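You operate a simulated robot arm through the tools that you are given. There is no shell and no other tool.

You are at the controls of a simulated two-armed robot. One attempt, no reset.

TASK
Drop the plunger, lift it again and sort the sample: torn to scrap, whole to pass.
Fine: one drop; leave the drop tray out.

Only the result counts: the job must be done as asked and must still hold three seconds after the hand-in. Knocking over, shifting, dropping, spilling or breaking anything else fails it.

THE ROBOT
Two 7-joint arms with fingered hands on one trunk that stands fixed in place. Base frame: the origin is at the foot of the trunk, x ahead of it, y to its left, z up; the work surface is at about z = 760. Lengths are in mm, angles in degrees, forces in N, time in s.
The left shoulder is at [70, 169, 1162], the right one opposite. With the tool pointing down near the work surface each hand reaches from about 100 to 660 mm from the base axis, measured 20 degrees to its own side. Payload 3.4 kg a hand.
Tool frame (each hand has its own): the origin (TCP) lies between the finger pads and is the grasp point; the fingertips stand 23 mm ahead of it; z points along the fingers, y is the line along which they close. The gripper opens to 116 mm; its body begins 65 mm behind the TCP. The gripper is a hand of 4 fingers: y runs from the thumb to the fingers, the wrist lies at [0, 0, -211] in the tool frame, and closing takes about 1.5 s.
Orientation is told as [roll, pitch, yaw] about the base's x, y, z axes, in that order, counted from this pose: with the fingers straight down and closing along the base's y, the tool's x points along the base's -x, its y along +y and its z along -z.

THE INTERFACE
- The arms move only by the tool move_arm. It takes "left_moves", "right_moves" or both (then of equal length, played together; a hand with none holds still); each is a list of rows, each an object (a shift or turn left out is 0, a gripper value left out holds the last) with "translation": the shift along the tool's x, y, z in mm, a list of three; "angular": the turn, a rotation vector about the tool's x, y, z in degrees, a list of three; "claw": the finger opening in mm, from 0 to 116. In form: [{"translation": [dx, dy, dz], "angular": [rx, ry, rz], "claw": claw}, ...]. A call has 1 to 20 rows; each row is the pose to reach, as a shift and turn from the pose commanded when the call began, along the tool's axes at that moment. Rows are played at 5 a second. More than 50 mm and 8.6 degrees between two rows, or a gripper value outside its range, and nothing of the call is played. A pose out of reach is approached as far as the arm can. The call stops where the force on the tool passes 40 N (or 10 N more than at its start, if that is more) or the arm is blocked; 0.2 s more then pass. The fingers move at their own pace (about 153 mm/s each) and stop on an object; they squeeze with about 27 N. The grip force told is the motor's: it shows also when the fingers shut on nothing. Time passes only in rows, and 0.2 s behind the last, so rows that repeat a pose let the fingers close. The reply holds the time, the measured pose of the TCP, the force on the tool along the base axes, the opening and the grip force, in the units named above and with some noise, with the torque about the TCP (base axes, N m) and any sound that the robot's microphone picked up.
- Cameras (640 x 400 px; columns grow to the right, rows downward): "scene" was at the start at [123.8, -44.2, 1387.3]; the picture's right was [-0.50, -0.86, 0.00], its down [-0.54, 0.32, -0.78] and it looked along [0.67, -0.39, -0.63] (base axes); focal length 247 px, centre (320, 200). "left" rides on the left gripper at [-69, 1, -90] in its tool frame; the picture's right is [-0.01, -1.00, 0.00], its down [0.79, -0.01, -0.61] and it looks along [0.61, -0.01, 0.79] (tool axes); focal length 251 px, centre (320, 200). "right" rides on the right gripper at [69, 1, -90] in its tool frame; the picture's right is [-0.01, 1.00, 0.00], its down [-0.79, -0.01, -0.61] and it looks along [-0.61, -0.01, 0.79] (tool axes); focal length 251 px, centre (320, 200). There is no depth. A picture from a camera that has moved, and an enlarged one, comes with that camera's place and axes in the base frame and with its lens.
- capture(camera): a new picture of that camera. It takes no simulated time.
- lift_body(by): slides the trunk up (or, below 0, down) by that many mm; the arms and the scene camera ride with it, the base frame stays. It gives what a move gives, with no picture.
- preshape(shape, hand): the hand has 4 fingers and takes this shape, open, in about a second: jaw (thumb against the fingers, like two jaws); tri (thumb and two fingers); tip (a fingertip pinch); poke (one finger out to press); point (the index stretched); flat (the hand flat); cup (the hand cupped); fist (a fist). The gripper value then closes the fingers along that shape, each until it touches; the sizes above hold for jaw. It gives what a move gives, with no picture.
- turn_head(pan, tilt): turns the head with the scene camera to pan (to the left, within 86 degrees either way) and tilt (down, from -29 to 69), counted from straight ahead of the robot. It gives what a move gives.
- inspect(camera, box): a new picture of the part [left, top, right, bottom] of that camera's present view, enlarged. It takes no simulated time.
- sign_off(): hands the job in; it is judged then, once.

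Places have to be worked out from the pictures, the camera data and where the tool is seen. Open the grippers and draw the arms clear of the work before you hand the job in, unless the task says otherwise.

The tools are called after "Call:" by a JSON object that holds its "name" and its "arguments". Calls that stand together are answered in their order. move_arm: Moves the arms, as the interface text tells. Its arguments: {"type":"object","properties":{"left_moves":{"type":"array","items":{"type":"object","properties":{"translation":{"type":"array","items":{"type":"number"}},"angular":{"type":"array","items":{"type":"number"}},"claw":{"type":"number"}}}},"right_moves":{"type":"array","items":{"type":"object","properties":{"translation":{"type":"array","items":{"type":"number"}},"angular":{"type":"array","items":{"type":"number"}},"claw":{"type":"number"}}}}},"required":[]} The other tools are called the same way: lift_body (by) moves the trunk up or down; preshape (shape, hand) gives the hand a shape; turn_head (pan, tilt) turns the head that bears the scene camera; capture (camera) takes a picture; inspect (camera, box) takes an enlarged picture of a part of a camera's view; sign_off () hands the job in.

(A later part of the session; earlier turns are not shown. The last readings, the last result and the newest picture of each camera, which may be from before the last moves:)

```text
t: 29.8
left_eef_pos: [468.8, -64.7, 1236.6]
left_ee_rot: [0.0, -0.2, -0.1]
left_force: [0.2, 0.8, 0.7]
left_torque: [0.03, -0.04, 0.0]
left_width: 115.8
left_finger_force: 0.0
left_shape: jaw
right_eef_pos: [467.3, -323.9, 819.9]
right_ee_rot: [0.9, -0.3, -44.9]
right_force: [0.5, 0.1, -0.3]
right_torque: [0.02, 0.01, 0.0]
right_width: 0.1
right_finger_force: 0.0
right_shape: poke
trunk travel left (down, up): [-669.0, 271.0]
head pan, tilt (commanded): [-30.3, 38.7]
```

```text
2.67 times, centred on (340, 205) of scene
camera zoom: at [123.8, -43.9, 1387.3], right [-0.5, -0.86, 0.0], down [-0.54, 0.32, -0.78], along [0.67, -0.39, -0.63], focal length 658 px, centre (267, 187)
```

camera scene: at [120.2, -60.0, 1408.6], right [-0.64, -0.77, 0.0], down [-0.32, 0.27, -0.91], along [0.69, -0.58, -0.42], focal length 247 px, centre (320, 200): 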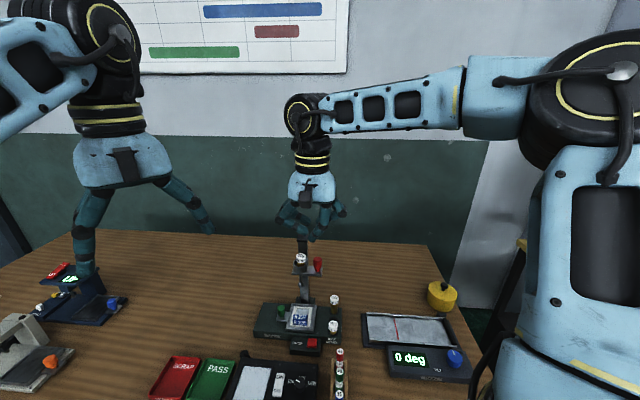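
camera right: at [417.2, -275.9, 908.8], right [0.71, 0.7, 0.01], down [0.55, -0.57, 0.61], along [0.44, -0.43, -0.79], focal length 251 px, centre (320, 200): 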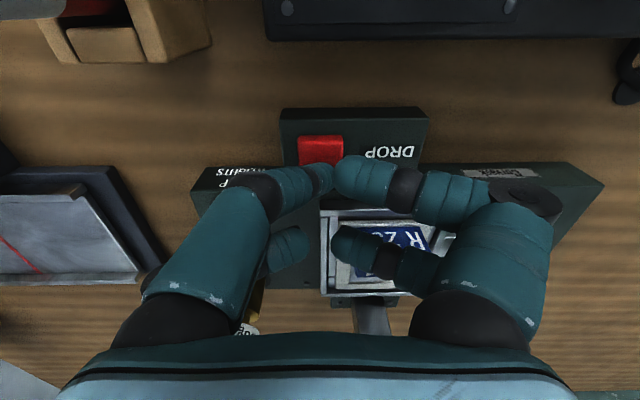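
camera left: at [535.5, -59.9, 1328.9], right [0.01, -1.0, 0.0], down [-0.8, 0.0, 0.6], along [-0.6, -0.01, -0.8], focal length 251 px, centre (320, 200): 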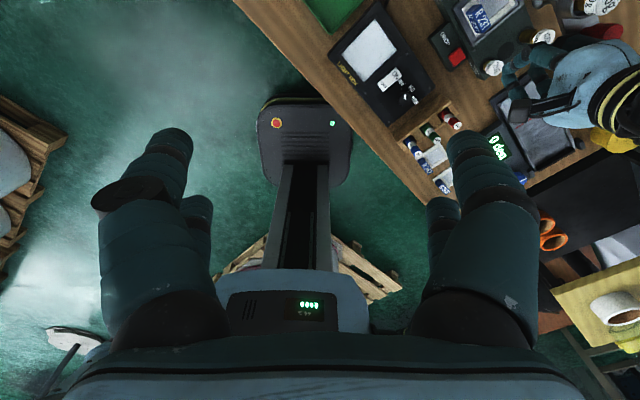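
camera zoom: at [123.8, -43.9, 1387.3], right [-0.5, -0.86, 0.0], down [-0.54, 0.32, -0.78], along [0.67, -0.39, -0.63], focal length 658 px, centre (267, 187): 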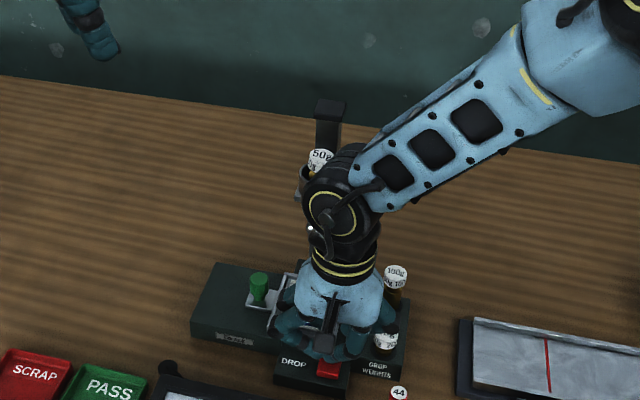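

The hand is vertical with the tip over the button and about 10 mm of gap. I'll go down 6 mm, then approach contact in small steps.

Call:
{"name": "move_arm", "arguments": {"right_moves": [{"translation": [0, 0, 3]}, {"translation": [0, 0, 6]}, {"translation": [0, 0, 6]}]}}

Call:
{"name": "inspect", "arguments": {"camera": "scene", "box": [335, 245, 375, 280]}}

Call:
{"name": "inspect", "arguments": {"camera": "left", "box": [440, 20, 510, 80]}}

```text
t: 30.6
left_eef_pos: [468.8, -64.5, 1236.9]
left_ee_rot: [0.0, -0.1, -0.1]
left_force: [-0.1, -1.1, 0.6]
left_torque: [-0.01, 0.02, 0.0]
left_width: 115.6
left_finger_force: 0.0
left_shape: jaw
right_eef_pos: [468.2, -324.3, 813.6]
right_ee_rot: [1.0, -0.3, -45.0]
right_force: [1.0, 0.1, 5.9]
right_torque: [-0.01, -0.05, 0.06]
right_width: 0.0
right_finger_force: 0.0
right_shape: poke
trunk travel left (down, up): [-669.0, 271.0]
head pan, tilt (commanded): [-30.3, 38.7]
heard: click
```

```text
11.43 times, centred on (355, 262) of scene
camera zoom: at [123.4, -43.8, 1387.4], right [-0.5, -0.86, 0.0], down [-0.54, 0.32, -0.78], along [0.67, -0.39, -0.63], focal length 2821 px, centre (-80, -514)
```

zoom: 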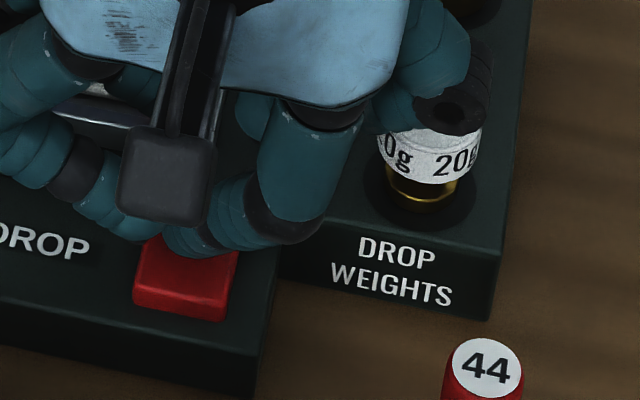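

```text
6.67 times, centred on (475, 50) of left
camera zoom: at [537.8, -63.5, 1327.8], right [0.01, -1.0, 0.0], down [-0.8, -0.01, 0.61], along [-0.61, -0.01, -0.8], focal length 1676 px, centre (-713, 1200)
```

zoom: 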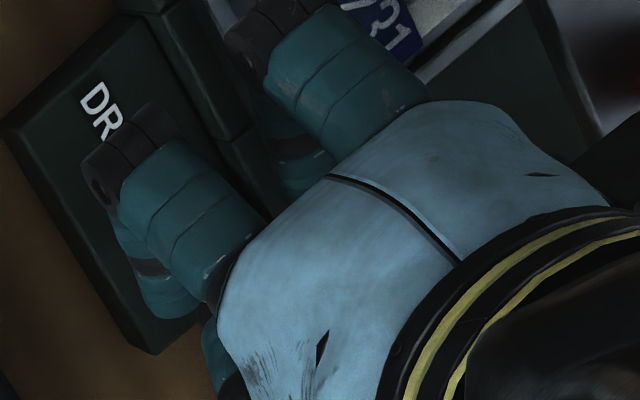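

A click sounded and the force rose to 5.9 N: the plunger has dropped. I'll lift the finger off the button, straight up and slightly forward.

Call:
{"name": "move_arm", "arguments": {"right_moves": [{"translation": [1, 0, -8]}, {"translation": [4, 0, -25]}, {"translation": [10, 0, -60]}, {"translation": [16, 0, -100]}, {"translation": [20, 0, -140]}, {"translation": [20, 0, -140]}]}}

Call:
{"name": "capture", "arguments": {"camera": "right"}}

Call:
{"name": "inspect", "arguments": {"camera": "scene", "box": [280, 150, 400, 280]}}

Call:
{"name": "inspect", "arguments": {"camera": "left", "box": [400, 0, 640, 150]}}

```text
t: 32.0
left_eef_pos: [468.7, -64.9, 1236.5]
left_ee_rot: [0.0, -0.1, -0.1]
left_force: [-0.4, 0.4, 0.1]
left_torque: [0.0, 0.02, -0.02]
left_width: 115.9
left_finger_force: 0.2
left_shape: jaw
right_eef_pos: [453.2, -310.6, 953.9]
right_ee_rot: [0.8, -0.3, -45.0]
right_force: [0.6, 1.0, 0.2]
right_torque: [-0.02, 0.0, -0.02]
right_width: 0.1
right_finger_force: 0.0
right_shape: poke
trunk travel left (down, up): [-669.0, 271.0]
head pan, tilt (commanded): [-30.3, 38.7]
```

```text
taken
camera right: at [402.6, -262.9, 1043.6], right [0.71, 0.7, 0.01], down [0.55, -0.57, 0.61], along [0.44, -0.43, -0.79], focal length 251 px, centre (320, 200)
```

right: 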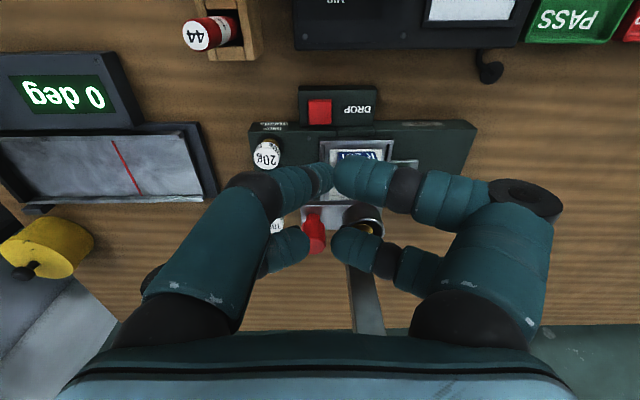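

```text
3.08 times, centred on (340, 215) of scene
camera zoom: at [124.4, -44.4, 1387.2], right [-0.5, -0.86, 0.0], down [-0.54, 0.32, -0.78], along [0.67, -0.39, -0.63], focal length 760 px, centre (258, 154)
```

zoom: 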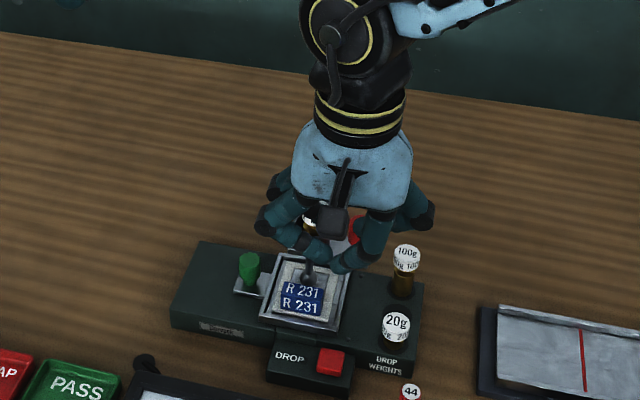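

```text
2.67 times, centred on (520, 75) of left
camera zoom: at [538.7, -64.1, 1327.2], right [0.01, -1.0, 0.0], down [-0.8, -0.01, 0.61], along [-0.61, 0.0, -0.8], focal length 670 px, centre (-213, 533)
```

zoom: 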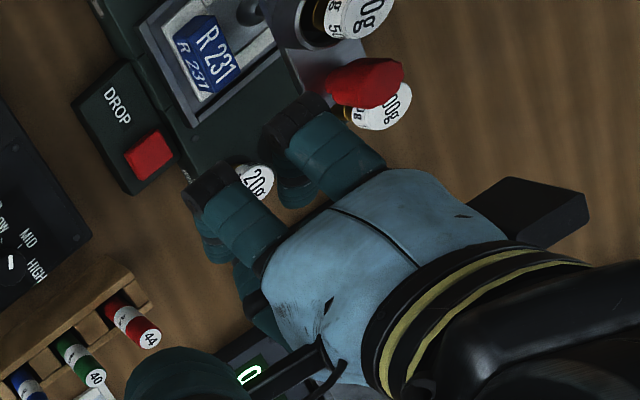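

The plunger is down on the film beside the label and the 50 g weight is still in the cup. Now I need the red knob. I'll raise the hand, open it and swing the yaw the other way (+45°) in free air, so the fingers can close front-to-back without hitting the cup beside the knob.

Call:
{"name": "move_arm", "arguments": {"right_moves": [{"translation": [0, 0, -45]}, {"translation": [0, 0, -90]}, {"translation": [0, 0, -140]}, {"translation": [0, 0, -140]}]}}

Call:
{"name": "preshape", "arguments": {"hand": "right", "shape": "jaw"}}

Call:
{"name": "move_arm", "arguments": {"right_moves": [{"angular": [0, 0, -7.5]}, {"angular": [0, 0, -15]}, {"angular": [0, 0, -22.5]}, {"angular": [0, 0, -30]}, {"angular": [0, 0, -37.5]}, {"angular": [0, 0, -45]}]}}

Call:
{"name": "capture", "arguments": {"camera": "right"}}

Call:
{"name": "inspect", "arguments": {"camera": "scene", "box": [280, 150, 400, 280]}}

```text
t: 33.0
left_eef_pos: [469.0, -64.5, 1237.6]
left_ee_rot: [0.0, -0.2, 0.0]
left_force: [-0.2, -0.6, -0.8]
left_torque: [0.01, -0.03, 0.04]
left_width: 115.8
left_finger_force: 0.2
left_shape: jaw
right_eef_pos: [454.7, -313.5, 1094.2]
right_ee_rot: [0.8, -0.2, -44.9]
right_force: [-0.4, -0.7, -0.2]
right_torque: [0.0, -0.03, 0.0]
right_width: 0.0
right_finger_force: 0.1
right_shape: poke
trunk travel left (down, up): [-669.0, 271.0]
head pan, tilt (commanded): [-30.3, 38.7]
```

```text
t: 33.9
left_eef_pos: [469.3, -65.4, 1237.4]
left_ee_rot: [-0.1, -0.1, -0.2]
left_force: [0.6, 0.3, -0.1]
left_torque: [-0.02, 0.03, 0.01]
left_width: 116.2
left_finger_force: 0.1
left_shape: jaw
right_eef_pos: [455.3, -314.4, 1093.2]
right_ee_rot: [0.8, -0.4, -45.1]
right_force: [-0.1, -0.2, 0.5]
right_torque: [-0.02, -0.01, 0.0]
right_width: 116.1
right_finger_force: 0.0
right_shape: jaw
trunk travel left (down, up): [-669.0, 271.0]
head pan, tilt (commanded): [-30.3, 38.7]
```

```text
t: 35.3
left_eef_pos: [468.3, -64.9, 1238.2]
left_ee_rot: [0.0, -0.1, -0.1]
left_force: [0.0, -0.3, 0.6]
left_torque: [-0.01, 0.07, 0.0]
left_width: 116.0
left_finger_force: 0.1
left_shape: jaw
right_eef_pos: [450.0, -313.9, 1094.4]
right_ee_rot: [0.4, -0.8, 0.2]
right_force: [0.5, -0.4, 0.0]
right_torque: [-0.01, -0.01, -0.04]
right_width: 116.1
right_finger_force: 0.0
right_shape: jaw
trunk travel left (down, up): [-669.0, 271.0]
head pan, tilt (commanded): [-30.3, 38.7]
```

```text
taken
camera right: at [379.1, -313.2, 1182.0], right [0.01, 1.0, 0.01], down [0.79, -0.01, 0.62], along [0.62, 0.0, -0.79], focal length 251 px, centre (320, 200)
```

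right: 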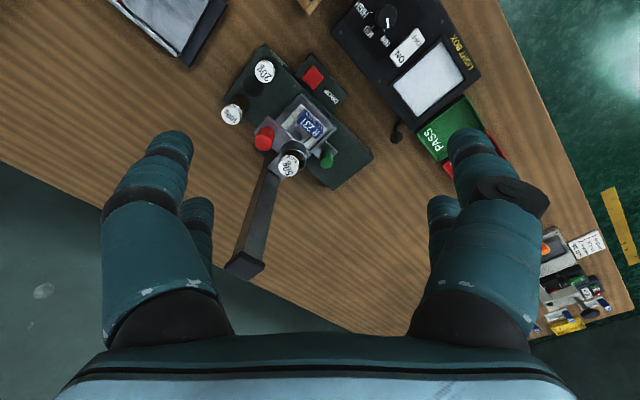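

```text
3.08 times, centred on (340, 215) of scene
camera zoom: at [123.8, -44.3, 1387.2], right [-0.5, -0.86, 0.0], down [-0.54, 0.32, -0.78], along [0.67, -0.39, -0.63], focal length 760 px, centre (258, 154)
```

zoom: 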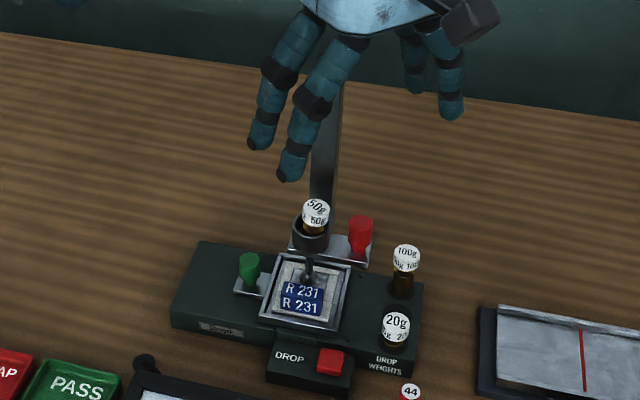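

Clear view of the dropped carriage now. I'll enlarge it in both cameras to locate the red knob accurately.

Call:
{"name": "inspect", "arguments": {"camera": "right", "box": [200, 30, 390, 200]}}

Call:
{"name": "inspect", "arguments": {"camera": "scene", "box": [315, 210, 375, 265]}}

Call:
{"name": "inspect", "arguments": {"camera": "left", "box": [460, 0, 580, 90]}}

```text
2.35 times, centred on (295, 115) of right
camera zoom: at [379.1, -313.2, 1182.0], right [0.01, 1.0, 0.01], down [0.79, -0.01, 0.62], along [0.62, 0.0, -0.79], focal length 592 px, centre (379, 400)
```

zoom: 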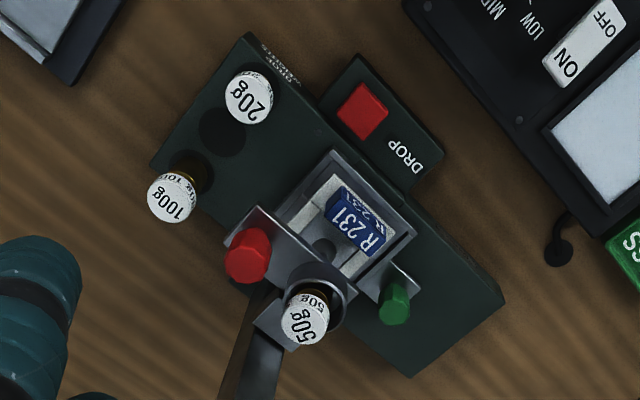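

```text
7.27 times, centred on (345, 238) of scene
camera zoom: at [123.8, -44.3, 1387.2], right [-0.5, -0.86, 0.0], down [-0.54, 0.32, -0.78], along [0.67, -0.39, -0.63], focal length 1795 px, centre (138, -73)
```

zoom: 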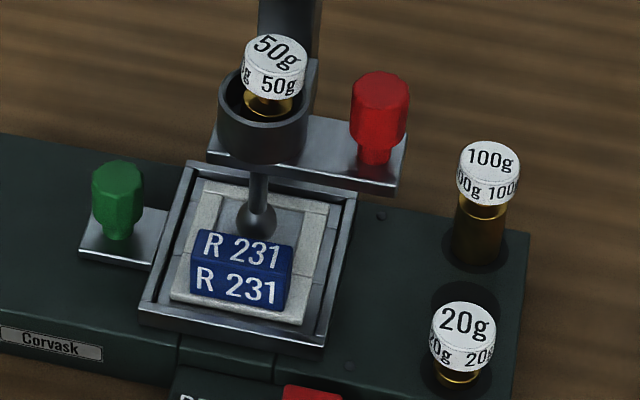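

```text
4.44 times, centred on (520, 45) of left
camera zoom: at [538.1, -64.0, 1327.5], right [0.01, -1.0, 0.0], down [-0.8, -0.01, 0.61], along [-0.61, -0.01, -0.8], focal length 1118 px, centre (-569, 889)
```

zoom: 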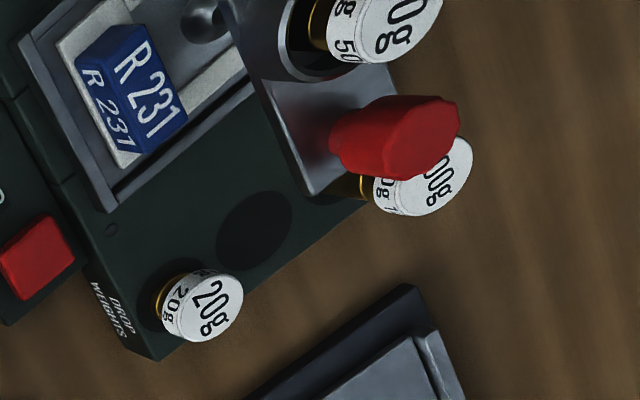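

The knob axis is at about (517,-385), its top at z≈895 and its plate at z≈855. The cup sits 47 mm beside it. I'll grip it with the rear finger pair at yaw +20°, so the other pair stays over free space. First I'll go above it at a safe height.

Call:
{"name": "move_arm", "arguments": {"right_moves": [{"translation": [-10, -15, 0], "angular": [0, 0, -4], "claw": 80}, {"translation": [-21, -30, 0], "angular": [0, 0, -8], "claw": 80}, {"translation": [-32, -46, 0], "angular": [0, 0, -12], "claw": 80}, {"translation": [-42, -62, 0], "angular": [0, 0, -16], "claw": 80}, {"translation": [-52.4, -76.6, 0], "angular": [0, 0, -20], "claw": 80}, {"translation": [-52.4, -76.6, 0], "angular": [0, 0, -20], "claw": 80}]}}

Call:
{"name": "capture", "arguments": {"camera": "right"}}

Call:
{"name": "inspect", "arguments": {"camera": "scene", "box": [290, 130, 400, 260]}}

```text
t: 36.7
left_eef_pos: [468.7, -64.5, 1237.9]
left_ee_rot: [0.0, -0.1, -0.1]
left_force: [0.0, -0.3, -0.1]
left_torque: [-0.01, -0.02, 0.0]
left_width: 115.9
left_finger_force: 0.1
left_shape: jaw
right_eef_pos: [501.5, -390.2, 1094.3]
right_ee_rot: [-0.1, -1.0, 20.1]
right_force: [0.3, 0.4, 0.1]
right_torque: [0.02, -0.01, -0.01]
right_width: 80.4
right_finger_force: 0.0
right_shape: jaw
trunk travel left (down, up): [-669.0, 271.0]
head pan, tilt (commanded): [-30.3, 38.7]
```

```text
taken
camera right: at [433.8, -413.9, 1182.0], right [-0.33, 0.94, 0.0], down [0.74, 0.26, 0.62], along [0.58, 0.21, -0.78], focal length 251 px, centre (320, 200)
```

right: 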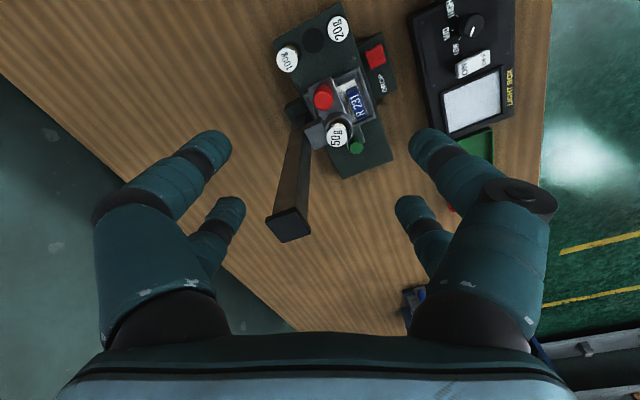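

```text
3.08 times, centred on (345, 195) of scene
camera zoom: at [123.5, -43.9, 1387.3], right [-0.5, -0.86, 0.0], down [-0.54, 0.32, -0.78], along [0.67, -0.39, -0.63], focal length 760 px, centre (243, 215)
```

zoom: 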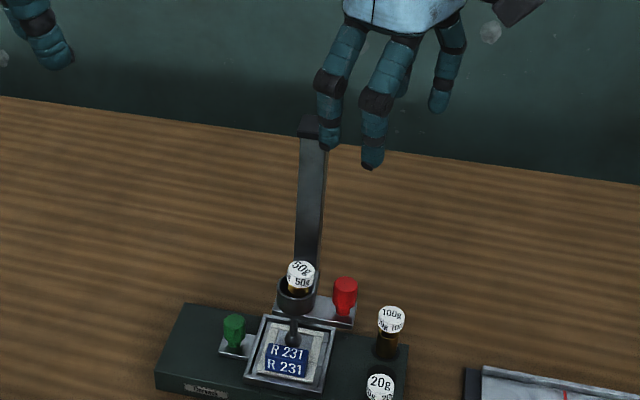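

In position above the knob with clearance to the column. I'll descend to z≈935 and check the alignment.

Call:
{"name": "move_arm", "arguments": {"right_moves": [{"translation": [0, 0, 40], "claw": 80}, {"translation": [0, 0, 80], "claw": 80}, {"translation": [0, 0, 120], "claw": 80}, {"translation": [0, 0, 158], "claw": 80}, {"translation": [0, 0, 158], "claw": 80}]}}

Call:
{"name": "capture", "arguments": {"camera": "right"}}

Call:
{"name": "inspect", "arguments": {"camera": "scene", "box": [310, 170, 390, 260]}}

Call:
{"name": "inspect", "arguments": {"camera": "left", "box": [460, 0, 620, 110]}}

```text
t: 37.9
left_eef_pos: [469.7, -64.8, 1237.2]
left_ee_rot: [0.0, -0.1, -0.1]
left_force: [0.4, 0.3, 0.1]
left_torque: [0.05, -0.04, -0.02]
left_width: 116.2
left_finger_force: 0.2
left_shape: jaw
right_eef_pos: [501.5, -388.4, 935.3]
right_ee_rot: [0.0, -1.0, 20.0]
right_force: [0.6, 0.4, 0.1]
right_torque: [-0.01, -0.03, 0.02]
right_width: 80.5
right_finger_force: 0.1
right_shape: jaw
trunk travel left (down, up): [-669.0, 271.0]
head pan, tilt (commanded): [-30.3, 38.7]
```

```text
taken
camera right: at [435.0, -412.7, 1023.0], right [-0.33, 0.94, 0.0], down [0.74, 0.26, 0.62], along [0.58, 0.21, -0.79], focal length 251 px, centre (320, 200)
```

right: 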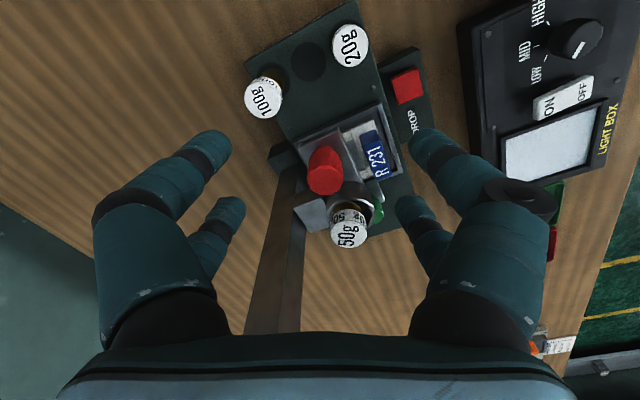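

```text
4.44 times, centred on (350, 215) of scene
camera zoom: at [123.2, -44.0, 1387.3], right [-0.5, -0.86, 0.0], down [-0.54, 0.32, -0.78], along [0.67, -0.39, -0.62], focal length 1097 px, centre (187, 133)
```

zoom: 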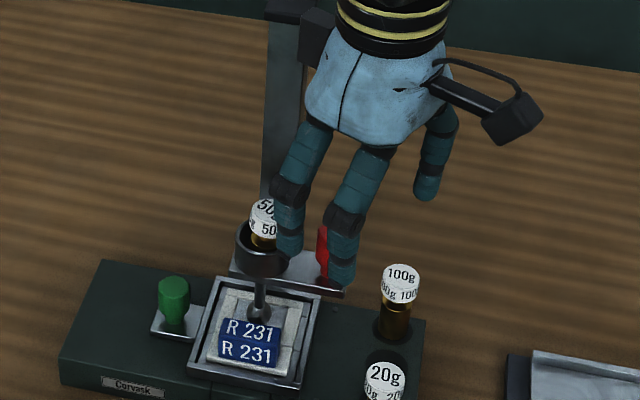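

```text
3.64 times, centred on (540, 55) of left
camera zoom: at [537.6, -63.7, 1327.8], right [0.01, -1.0, 0.0], down [-0.8, -0.01, 0.61], along [-0.61, -0.01, -0.8], focal length 914 px, centre (-480, 727)
```

zoom: 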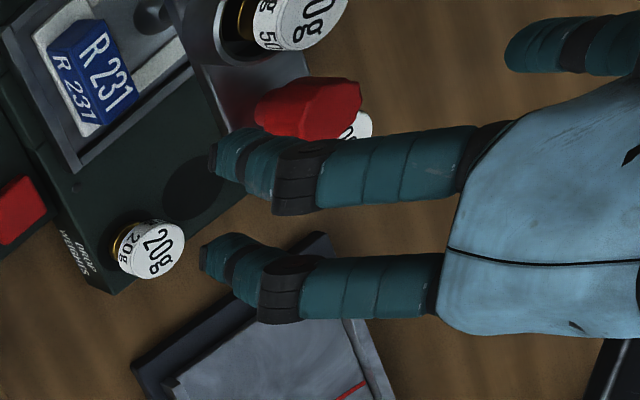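

The knob is at tool x≈-16 as wanted and about 4 mm towards +y. I'll shift by that and descend so the pads are level with the knob's head.

Call:
{"name": "move_arm", "arguments": {"right_moves": [{"translation": [0, 4, 15], "claw": 80}, {"translation": [0, 4, 32], "claw": 80}, {"translation": [0, 4, 50], "claw": 80}, {"translation": [0, 4, 50], "claw": 80}]}}

Call:
{"name": "capture", "arguments": {"camera": "right"}}

Call:
{"name": "inspect", "arguments": {"camera": "scene", "box": [310, 180, 390, 260]}}

Call:
{"name": "inspect", "arguments": {"camera": "left", "box": [460, 0, 620, 110]}}

```text
t: 38.9
left_eef_pos: [468.2, -65.7, 1236.7]
left_ee_rot: [0.0, -0.1, -0.2]
left_force: [-0.9, 0.5, -0.1]
left_torque: [0.0, 0.0, -0.04]
left_width: 115.9
left_finger_force: 0.1
left_shape: jaw
right_eef_pos: [500.6, -384.9, 884.8]
right_ee_rot: [0.1, -0.9, 20.0]
right_force: [-0.3, 0.7, -0.6]
right_torque: [0.0, -0.01, 0.02]
right_width: 80.4
right_finger_force: 0.1
right_shape: jaw
trunk travel left (down, up): [-669.0, 271.0]
head pan, tilt (commanded): [-30.3, 38.7]
```

```text
taken
camera right: at [434.7, -408.2, 973.2], right [-0.33, 0.94, 0.0], down [0.74, 0.26, 0.62], along [0.58, 0.21, -0.79], focal length 251 px, centre (320, 200)
```

right: 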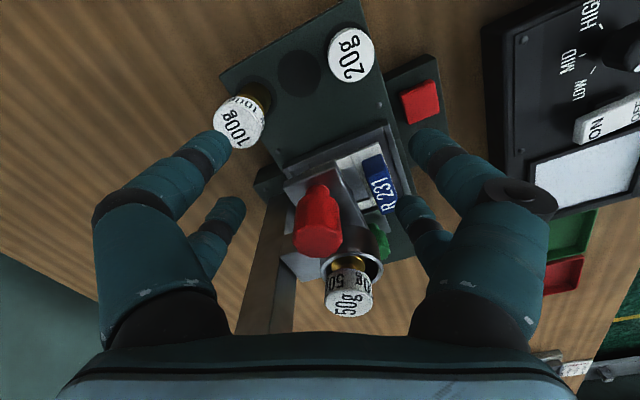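

```text
5.00 times, centred on (350, 220) of scene
camera zoom: at [123.6, -44.1, 1387.3], right [-0.5, -0.86, 0.0], down [-0.54, 0.32, -0.78], along [0.67, -0.39, -0.63], focal length 1234 px, centre (170, 100)
```

zoom: 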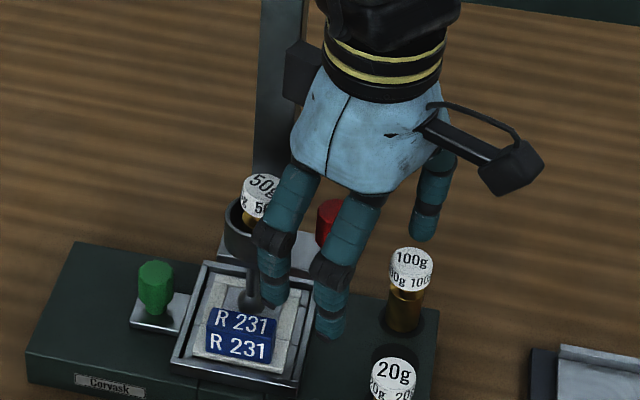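

```text
3.64 times, centred on (540, 55) of left
camera zoom: at [538.0, -63.8, 1327.6], right [0.01, -1.0, 0.0], down [-0.8, -0.01, 0.61], along [-0.61, -0.01, -0.8], focal length 914 px, centre (-480, 727)
```

zoom: 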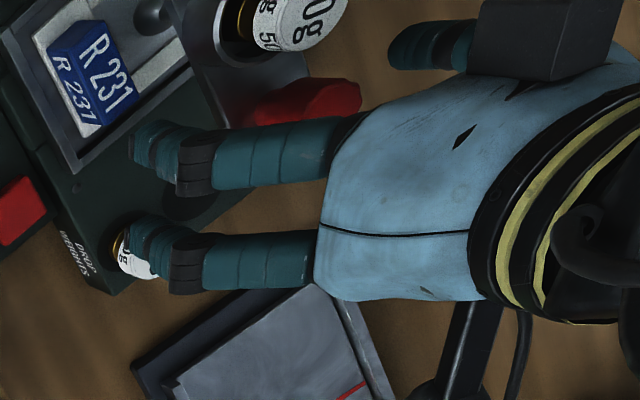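

The knob sits between the rear fingers, with good clearance to the cup and with the other fingers above the weights. I'll close the hand on the knob.

Call:
{"name": "move_arm", "arguments": {"right_moves": [{"claw": 50}, {"claw": 30}, {"claw": 15}, {"claw": 0}, {"claw": 0}, {"claw": 0}, {"claw": 0}, {"claw": 0}]}}

Call:
{"name": "capture", "arguments": {"camera": "right"}}

Call:
{"name": "inspect", "arguments": {"camera": "scene", "box": [310, 180, 390, 260]}}

```text
t: 40.7
left_eef_pos: [468.1, -64.1, 1236.7]
left_ee_rot: [0.0, 0.0, 0.0]
left_force: [1.1, -0.4, -1.1]
left_torque: [0.0, 0.08, 0.02]
left_width: 115.7
left_finger_force: 0.1
left_shape: jaw
right_eef_pos: [501.5, -384.9, 885.5]
right_ee_rot: [0.0, -0.9, 20.1]
right_force: [1.2, 0.1, 6.5]
right_torque: [0.02, -0.13, 0.52]
right_width: 0.2
right_finger_force: 27.3
right_shape: jaw
trunk travel left (down, up): [-669.0, 271.0]
head pan, tilt (commanded): [-30.3, 38.7]
```

```text
taken
camera right: at [434.5, -407.7, 973.9], right [-0.33, 0.94, 0.0], down [0.74, 0.26, 0.62], along [0.58, 0.21, -0.78], focal length 251 px, centre (320, 200)
```

right: 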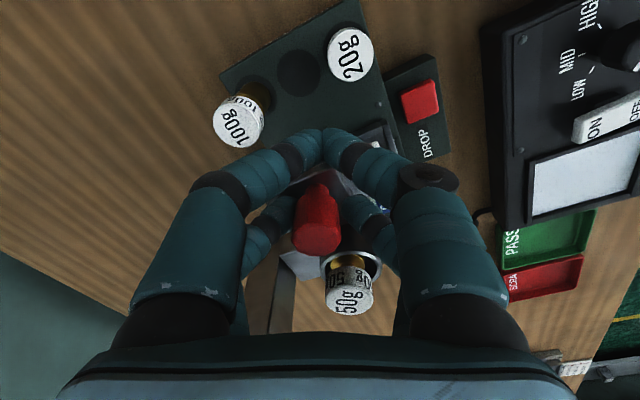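

```text
5.00 times, centred on (350, 220) of scene
camera zoom: at [123.2, -43.4, 1387.4], right [-0.5, -0.86, 0.0], down [-0.54, 0.32, -0.78], along [0.67, -0.39, -0.62], focal length 1234 px, centre (170, 100)
```

zoom: 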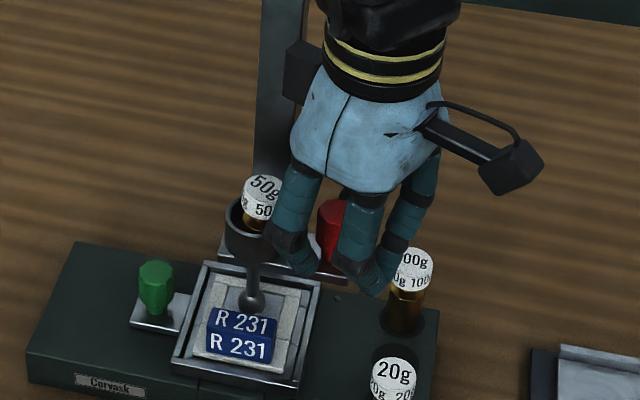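

The rear pair has closed around the knob just under its head. I'll lift slowly, 40 mm first.

Call:
{"name": "move_arm", "arguments": {"right_moves": [{"translation": [0, 0, -5], "claw": 0}, {"translation": [0, 0, -12], "claw": 0}, {"translation": [0, 0, -20], "claw": 0}, {"translation": [0, 0, -30], "claw": 0}, {"translation": [0, 0, -40], "claw": 0}, {"translation": [0, 0, -40], "claw": 0}]}}

Call:
{"name": "capture", "arguments": {"camera": "right"}}

Call:
{"name": "inspect", "arguments": {"camera": "scene", "box": [310, 170, 390, 260]}}

```text
t: 42.1
left_eef_pos: [470.0, -65.4, 1236.6]
left_ee_rot: [-0.1, -0.1, 0.0]
left_force: [0.6, 0.3, 1.0]
left_torque: [-0.03, 0.03, 0.0]
left_width: 116.1
left_finger_force: 0.1
left_shape: jaw
right_eef_pos: [500.4, -385.8, 926.6]
right_ee_rot: [0.0, -0.8, 20.1]
right_force: [-0.9, 5.5, -1.4]
right_torque: [0.34, 0.06, 0.68]
right_width: 0.2
right_finger_force: 26.8
right_shape: jaw
trunk travel left (down, up): [-669.0, 271.0]
head pan, tilt (commanded): [-30.3, 38.7]
```

```text
taken
camera right: at [434.8, -408.3, 1015.0], right [-0.33, 0.94, 0.0], down [0.74, 0.26, 0.62], along [0.58, 0.21, -0.79], focal length 251 px, centre (320, 200)
```

right: 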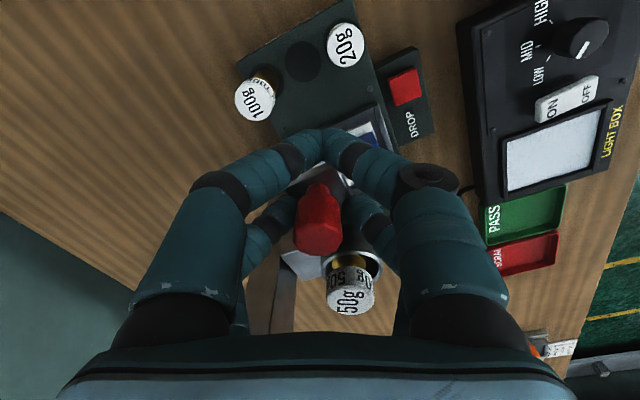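

```text
4.44 times, centred on (350, 215) of scene
camera zoom: at [124.0, -42.8, 1387.3], right [-0.5, -0.86, 0.0], down [-0.54, 0.31, -0.78], along [0.67, -0.39, -0.63], focal length 1097 px, centre (187, 133)
```

zoom: 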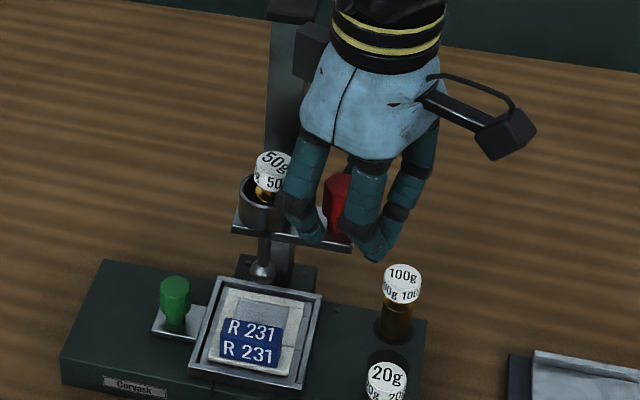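

The carriage is coming up with the hand. I'll lift 50 mm more.

Call:
{"name": "move_arm", "arguments": {"right_moves": [{"translation": [0, 0, -12], "claw": 0}, {"translation": [0, 0, -25], "claw": 0}, {"translation": [0, 0, -38], "claw": 0}, {"translation": [0, 0, -50], "claw": 0}, {"translation": [0, 0, -50], "claw": 0}]}}

Call:
{"name": "inspect", "arguments": {"camera": "scene", "box": [300, 140, 390, 260]}}

```text
t: 43.3
left_eef_pos: [468.7, -66.3, 1236.8]
left_ee_rot: [0.0, 0.0, -0.1]
left_force: [0.0, 0.3, -0.4]
left_torque: [-0.02, -0.01, 0.04]
left_width: 116.0
left_finger_force: 0.0
left_shape: jaw
right_eef_pos: [501.5, -384.9, 975.9]
right_ee_rot: [0.1, -0.8, 20.0]
right_force: [-1.7, 2.0, -1.3]
right_torque: [0.07, 0.14, 0.64]
right_width: 0.2
right_finger_force: 27.1
right_shape: jaw
trunk travel left (down, up): [-669.0, 271.0]
head pan, tilt (commanded): [-30.3, 38.7]
```

```text
3.33 times, centred on (345, 200) of scene
camera zoom: at [123.2, -44.2, 1387.3], right [-0.5, -0.86, 0.0], down [-0.54, 0.32, -0.78], along [0.67, -0.39, -0.63], focal length 823 px, centre (237, 200)
```

zoom: 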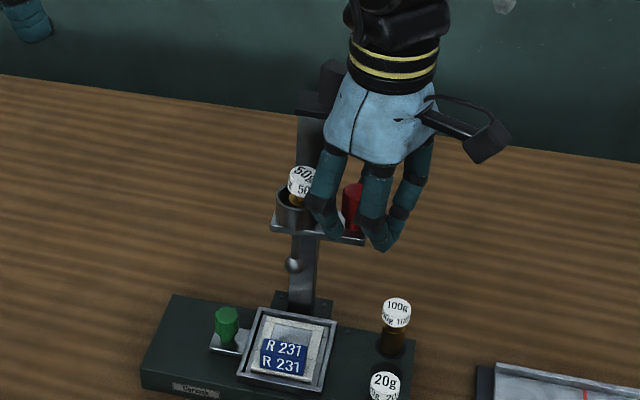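

At +90 mm. The original height was about +98 mm, so I'll go the rest of the way in small steps, listening for a latch.

Call:
{"name": "move_arm", "arguments": {"right_moves": [{"translation": [0, 0, -3], "claw": 0}, {"translation": [0, 0, -6], "claw": 0}, {"translation": [0, 0, -8], "claw": 0}, {"translation": [0, 0, -8], "claw": 0}]}}

```text
t: 44.3
left_eef_pos: [469.4, -65.1, 1236.7]
left_ee_rot: [0.0, 0.0, -0.1]
left_force: [0.3, -0.5, -0.3]
left_torque: [0.0, -0.01, 0.02]
left_width: 115.9
left_finger_force: 0.1
left_shape: jaw
right_eef_pos: [501.4, -384.1, 982.5]
right_ee_rot: [0.2, -1.0, 20.0]
right_force: [-0.8, -1.3, -1.5]
right_torque: [-0.04, 0.06, 0.63]
right_width: 0.0
right_finger_force: 26.9
right_shape: jaw
trunk travel left (down, up): [-669.0, 271.0]
head pan, tilt (commanded): [-30.3, 38.7]
```

Call:
{"name": "move_arm", "arguments": {"right_moves": [{"translation": [0, 0, -2], "claw": 0}, {"translation": [0, 0, -4], "claw": 0}, {"translation": [0, 0, -4], "claw": 0}]}}

Call:
{"name": "inspect", "arguments": {"camera": "left", "box": [460, 0, 640, 120]}}

Call:
{"name": "capture", "arguments": {"camera": "right"}}

```text
t: 45.1
left_eef_pos: [469.3, -63.5, 1237.5]
left_ee_rot: [-0.1, -0.1, -0.2]
left_force: [0.2, -0.4, 0.0]
left_torque: [-0.02, 0.0, -0.01]
left_width: 115.9
left_finger_force: 0.1
left_shape: jaw
right_eef_pos: [500.8, -383.7, 988.1]
right_ee_rot: [0.1, -0.8, 20.2]
right_force: [-1.2, 1.8, -1.1]
right_torque: [0.08, 0.05, 0.64]
right_width: 0.3
right_finger_force: 27.5
right_shape: jaw
trunk travel left (down, up): [-669.0, 271.0]
head pan, tilt (commanded): [-30.3, 38.7]
```

```text
3.33 times, centred on (550, 60) of left
camera zoom: at [538.0, -63.5, 1327.6], right [0.01, -1.0, 0.0], down [-0.8, -0.01, 0.61], along [-0.61, -0.01, -0.8], focal length 838 px, centre (-447, 667)
```

zoom: 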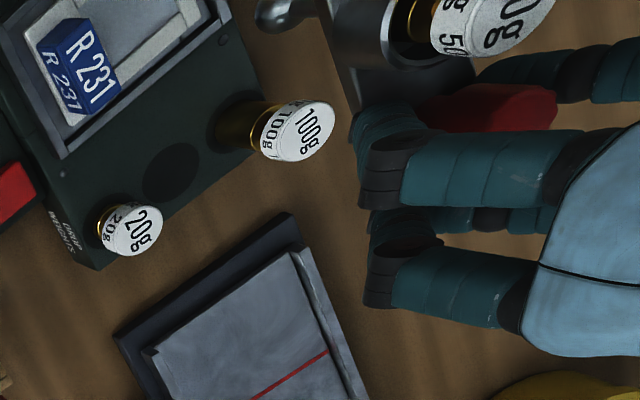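

```text
taken
camera right: at [434.8, -408.2, 1076.8], right [-0.33, 0.94, 0.0], down [0.74, 0.26, 0.62], along [0.58, 0.21, -0.79], focal length 251 px, centre (320, 200)
```

right: 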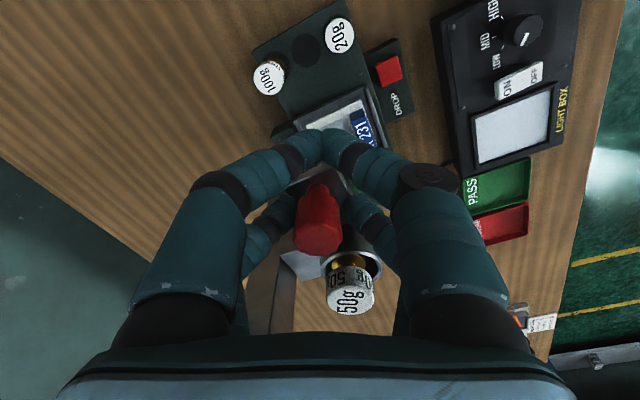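

I'll take the left view in the same crop as at the start, to compare the carriage height with its original latched position.

Call:
{"name": "inspect", "arguments": {"camera": "left", "box": [320, 0, 640, 200]}}

Call:
{"name": "inspect", "arguments": {"camera": "scene", "box": [270, 160, 400, 290]}}

```text
2.00 times, centred on (480, 100) of left
camera zoom: at [538.0, -63.5, 1327.6], right [0.01, -1.0, 0.0], down [-0.8, -0.01, 0.61], along [-0.61, -0.01, -0.8], focal length 503 px, centre (0, 400)
```

zoom: 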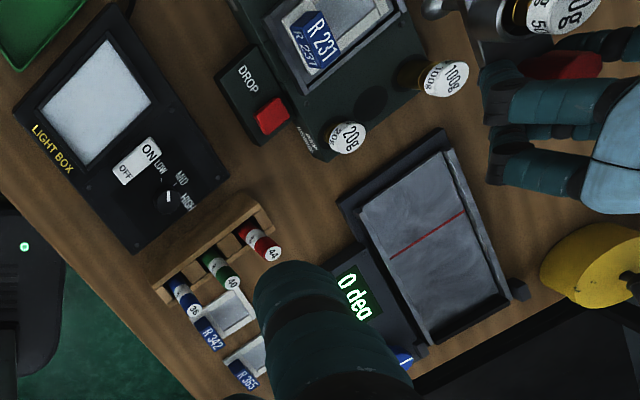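

```text
3.08 times, centred on (335, 225) of scene
camera zoom: at [123.6, -43.8, 1387.3], right [-0.5, -0.86, 0.0], down [-0.54, 0.32, -0.78], along [0.67, -0.39, -0.63], focal length 760 px, centre (274, 123)
```

zoom: 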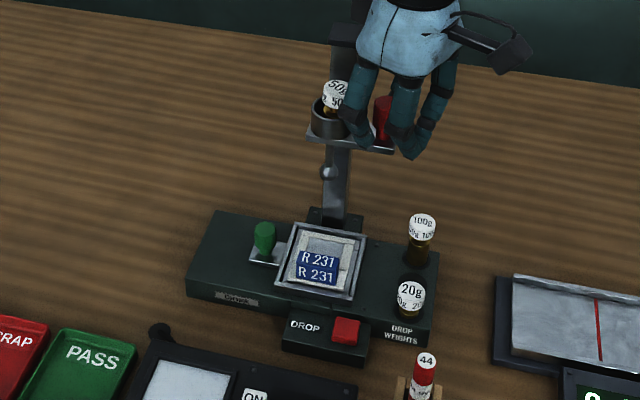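

The carriage is back at about its original height (ball and cup at the same pixels), but I heard no latch. I'll lift a little more, watching for a stop or click.

Call:
{"name": "move_arm", "arguments": {"right_moves": [{"translation": [0, 0, -1.5], "claw": 0}, {"translation": [0, 0, -3], "claw": 0}, {"translation": [0, 0, -3], "claw": 0}]}}

Call:
{"name": "inspect", "arguments": {"camera": "scene", "box": [310, 160, 380, 230]}}

```text
t: 45.9
left_eef_pos: [469.0, -66.0, 1238.0]
left_ee_rot: [0.1, 0.1, -0.1]
left_force: [-0.3, 0.2, -0.6]
left_torque: [-0.02, 0.0, -0.02]
left_width: 115.8
left_finger_force: 0.0
left_shape: jaw
right_eef_pos: [502.6, -384.9, 990.5]
right_ee_rot: [0.0, -0.9, 20.0]
right_force: [0.8, -0.6, -1.9]
right_torque: [-0.02, 0.01, 0.61]
right_width: 0.0
right_finger_force: 26.8
right_shape: jaw
trunk travel left (down, up): [-669.0, 271.0]
head pan, tilt (commanded): [-30.3, 38.7]
```

```text
5.71 times, centred on (345, 195) of scene
camera zoom: at [124.2, -44.3, 1387.2], right [-0.5, -0.86, 0.0], down [-0.54, 0.32, -0.78], along [0.67, -0.39, -0.63], focal length 1410 px, centre (177, 229)
```

zoom: 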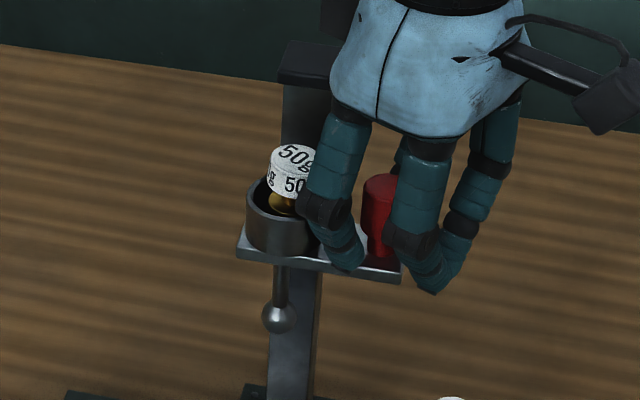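

Still no stop or click; I'll keep going in small steps.

Call:
{"name": "move_arm", "arguments": {"right_moves": [{"translation": [0, 0, -1.5], "claw": 0}, {"translation": [0, 0, -3], "claw": 0}, {"translation": [0, 0, -4], "claw": 0}, {"translation": [0, 0, -4], "claw": 0}]}}

Call:
{"name": "inspect", "arguments": {"camera": "scene", "box": [310, 160, 380, 230]}}

```text
t: 46.9
left_eef_pos: [469.0, -64.6, 1236.9]
left_ee_rot: [0.0, 0.0, 0.0]
left_force: [0.2, 0.1, 0.3]
left_torque: [-0.01, 0.0, -0.01]
left_width: 116.0
left_finger_force: 0.0
left_shape: jaw
right_eef_pos: [502.3, -384.9, 994.8]
right_ee_rot: [0.0, -0.9, 20.1]
right_force: [0.2, 1.9, -1.0]
right_torque: [0.07, 0.0, 0.67]
right_width: 0.0
right_finger_force: 26.9
right_shape: jaw
trunk travel left (down, up): [-669.0, 271.0]
head pan, tilt (commanded): [-30.3, 38.7]
```

```text
5.71 times, centred on (345, 195) of scene
camera zoom: at [124.1, -43.8, 1387.2], right [-0.5, -0.86, 0.0], down [-0.54, 0.32, -0.78], along [0.67, -0.39, -0.63], focal length 1410 px, centre (177, 229)
```

zoom: 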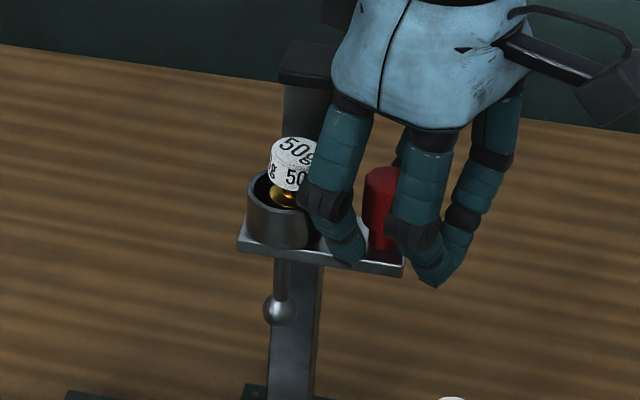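

The carriage is now about 5 mm above its original height and still moving. I'll go on a bit to find the top stop.

Call:
{"name": "move_arm", "arguments": {"right_moves": [{"translation": [0, 0, -1.5], "claw": 0}, {"translation": [0, 0, -3], "claw": 0}, {"translation": [0, 0, -4], "claw": 0}, {"translation": [0, 0, -4], "claw": 0}]}}

Call:
{"name": "inspect", "arguments": {"camera": "scene", "box": [310, 160, 380, 230]}}

Call:
{"name": "capture", "arguments": {"camera": "right"}}

```text
t: 47.9
left_eef_pos: [469.4, -63.3, 1236.8]
left_ee_rot: [-0.1, 0.1, 0.0]
left_force: [0.4, 0.8, -0.8]
left_torque: [0.04, -0.02, -0.02]
left_width: 115.8
left_finger_force: 0.1
left_shape: jaw
right_eef_pos: [501.8, -384.3, 999.0]
right_ee_rot: [0.0, -0.8, 20.1]
right_force: [1.1, 6.3, -1.7]
right_torque: [0.33, 0.01, 0.72]
right_width: 0.0
right_finger_force: 26.9
right_shape: jaw
trunk travel left (down, up): [-669.0, 271.0]
head pan, tilt (commanded): [-30.3, 38.7]
```

```text
5.71 times, centred on (345, 195) of scene
camera zoom: at [124.4, -42.4, 1387.2], right [-0.5, -0.86, 0.0], down [-0.54, 0.31, -0.78], along [0.67, -0.39, -0.63], focal length 1410 px, centre (177, 229)
```

zoom: 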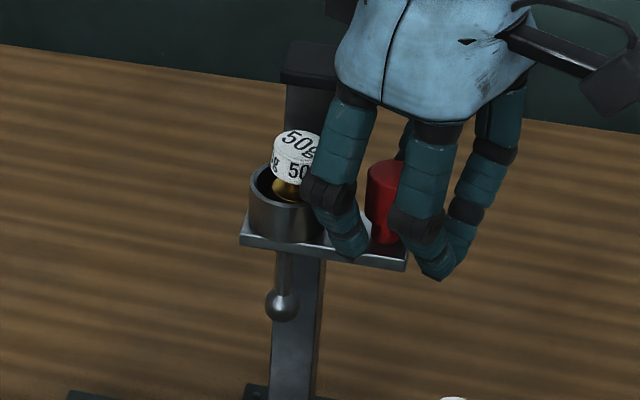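

```text
taken
camera right: at [434.9, -408.3, 1087.0], right [-0.33, 0.94, 0.0], down [0.74, 0.26, 0.62], along [0.58, 0.21, -0.79], focal length 251 px, centre (320, 200)
```

right: 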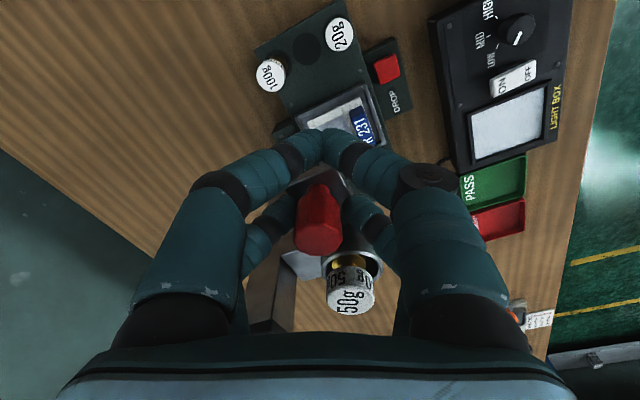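

No stop yet. I'll continue up in small increments, since releasing before it latches would cause a second drop.

Call:
{"name": "move_arm", "arguments": {"right_moves": [{"translation": [0, 0, -1.5], "claw": 0}, {"translation": [0, 0, -3], "claw": 0}, {"translation": [0, 0, -4.5], "claw": 0}, {"translation": [0, 0, -6], "claw": 0}, {"translation": [0, 0, -6], "claw": 0}]}}

Call:
{"name": "inspect", "arguments": {"camera": "scene", "box": [310, 160, 380, 230]}}

```text
t: 49.1
left_eef_pos: [471.4, -67.2, 1235.5]
left_ee_rot: [0.1, -0.1, -0.1]
left_force: [-0.6, -0.3, -0.6]
left_torque: [0.0, 0.05, 0.04]
left_width: 115.9
left_finger_force: 0.1
left_shape: jaw
right_eef_pos: [501.5, -386.5, 1002.0]
right_ee_rot: [0.1, -0.7, 19.9]
right_force: [-6.1, 4.9, -22.1]
right_torque: [0.13, 0.71, 0.54]
right_width: 0.0
right_finger_force: 27.1
right_shape: jaw
trunk travel left (down, up): [-669.0, 271.0]
head pan, tilt (commanded): [-30.3, 38.7]
```

```text
5.71 times, centred on (345, 195) of scene
camera zoom: at [125.9, -45.8, 1386.8], right [-0.5, -0.86, 0.0], down [-0.54, 0.32, -0.78], along [0.67, -0.39, -0.63], focal length 1410 px, centre (177, 229)
```

zoom: 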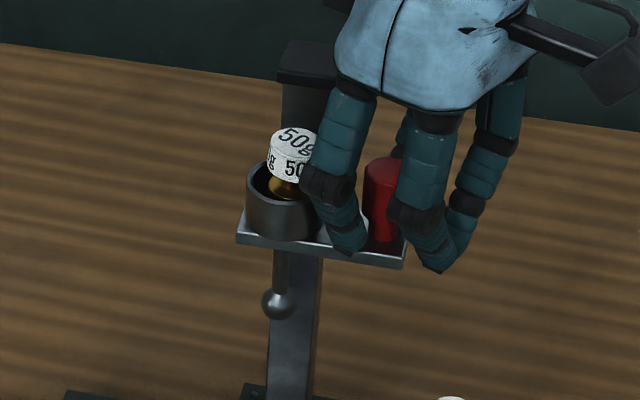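

The top stop is reached (22 N). I'll now lower gently with the grip kept, to see whether a latch catches the carriage at its original height.

Call:
{"name": "move_arm", "arguments": {"right_moves": [{"translation": [0, 0, 2], "claw": 0}, {"translation": [0, 0, 5], "claw": 0}, {"translation": [0, 0, 9], "claw": 0}, {"translation": [0, 0, 12], "claw": 0}, {"translation": [0, 0, 12], "claw": 0}]}}

Call:
{"name": "inspect", "arguments": {"camera": "scene", "box": [310, 160, 380, 230]}}

```text
t: 50.3
left_eef_pos: [468.9, -65.7, 1237.5]
left_ee_rot: [0.0, -0.1, 0.0]
left_force: [0.4, 0.0, -1.2]
left_torque: [0.0, 0.01, 0.02]
left_width: 116.0
left_finger_force: 0.0
left_shape: jaw
right_eef_pos: [501.2, -385.5, 992.7]
right_ee_rot: [0.2, -0.9, 20.1]
right_force: [-4.1, -2.7, -0.6]
right_torque: [0.48, 0.36, 0.4]
right_width: 0.0
right_finger_force: 26.9
right_shape: jaw
trunk travel left (down, up): [-669.0, 271.0]
head pan, tilt (commanded): [-30.3, 38.7]
```

```text
5.71 times, centred on (345, 195) of scene
camera zoom: at [123.4, -45.3, 1387.3], right [-0.5, -0.86, 0.0], down [-0.54, 0.32, -0.78], along [0.67, -0.39, -0.63], focal length 1410 px, centre (177, 229)
```

zoom: 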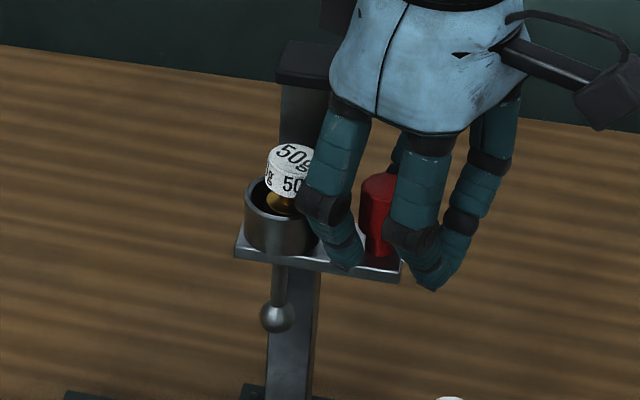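

Nearly at the original height. I'll lower another 6 mm and check whether the ball stays put.

Call:
{"name": "move_arm", "arguments": {"right_moves": [{"translation": [0, 0, 2], "claw": 0}, {"translation": [0, 0, 4], "claw": 0}, {"translation": [0, 0, 6], "claw": 0}, {"translation": [0, 0, 6], "claw": 0}]}}

Call:
{"name": "inspect", "arguments": {"camera": "scene", "box": [310, 160, 380, 230]}}

```text
t: 51.3
left_eef_pos: [466.9, -65.0, 1237.8]
left_ee_rot: [-0.1, -0.1, 0.0]
left_force: [0.4, 0.1, -1.0]
left_torque: [0.0, 0.01, 0.0]
left_width: 115.6
left_finger_force: 0.1
left_shape: jaw
right_eef_pos: [500.6, -383.2, 988.8]
right_ee_rot: [-0.1, -1.2, 20.1]
right_force: [4.2, -4.0, 23.6]
right_torque: [0.29, -0.27, 0.38]
right_width: 0.0
right_finger_force: 27.2
right_shape: jaw
trunk travel left (down, up): [-669.0, 271.0]
head pan, tilt (commanded): [-30.3, 38.7]
```

```text
5.71 times, centred on (345, 195) of scene
camera zoom: at [121.2, -42.8, 1387.8], right [-0.5, -0.86, 0.0], down [-0.54, 0.31, -0.78], along [0.68, -0.39, -0.62], focal length 1410 px, centre (177, 229)
```

zoom: 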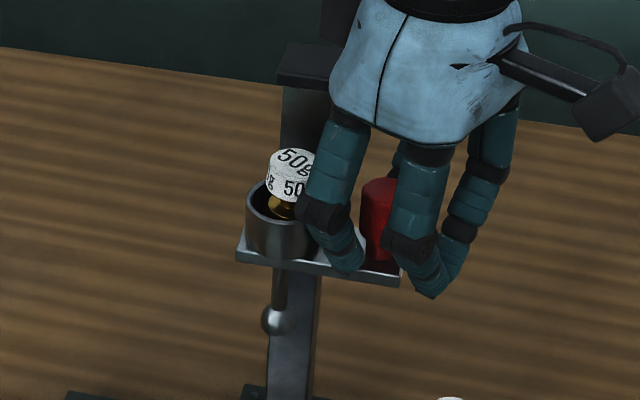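

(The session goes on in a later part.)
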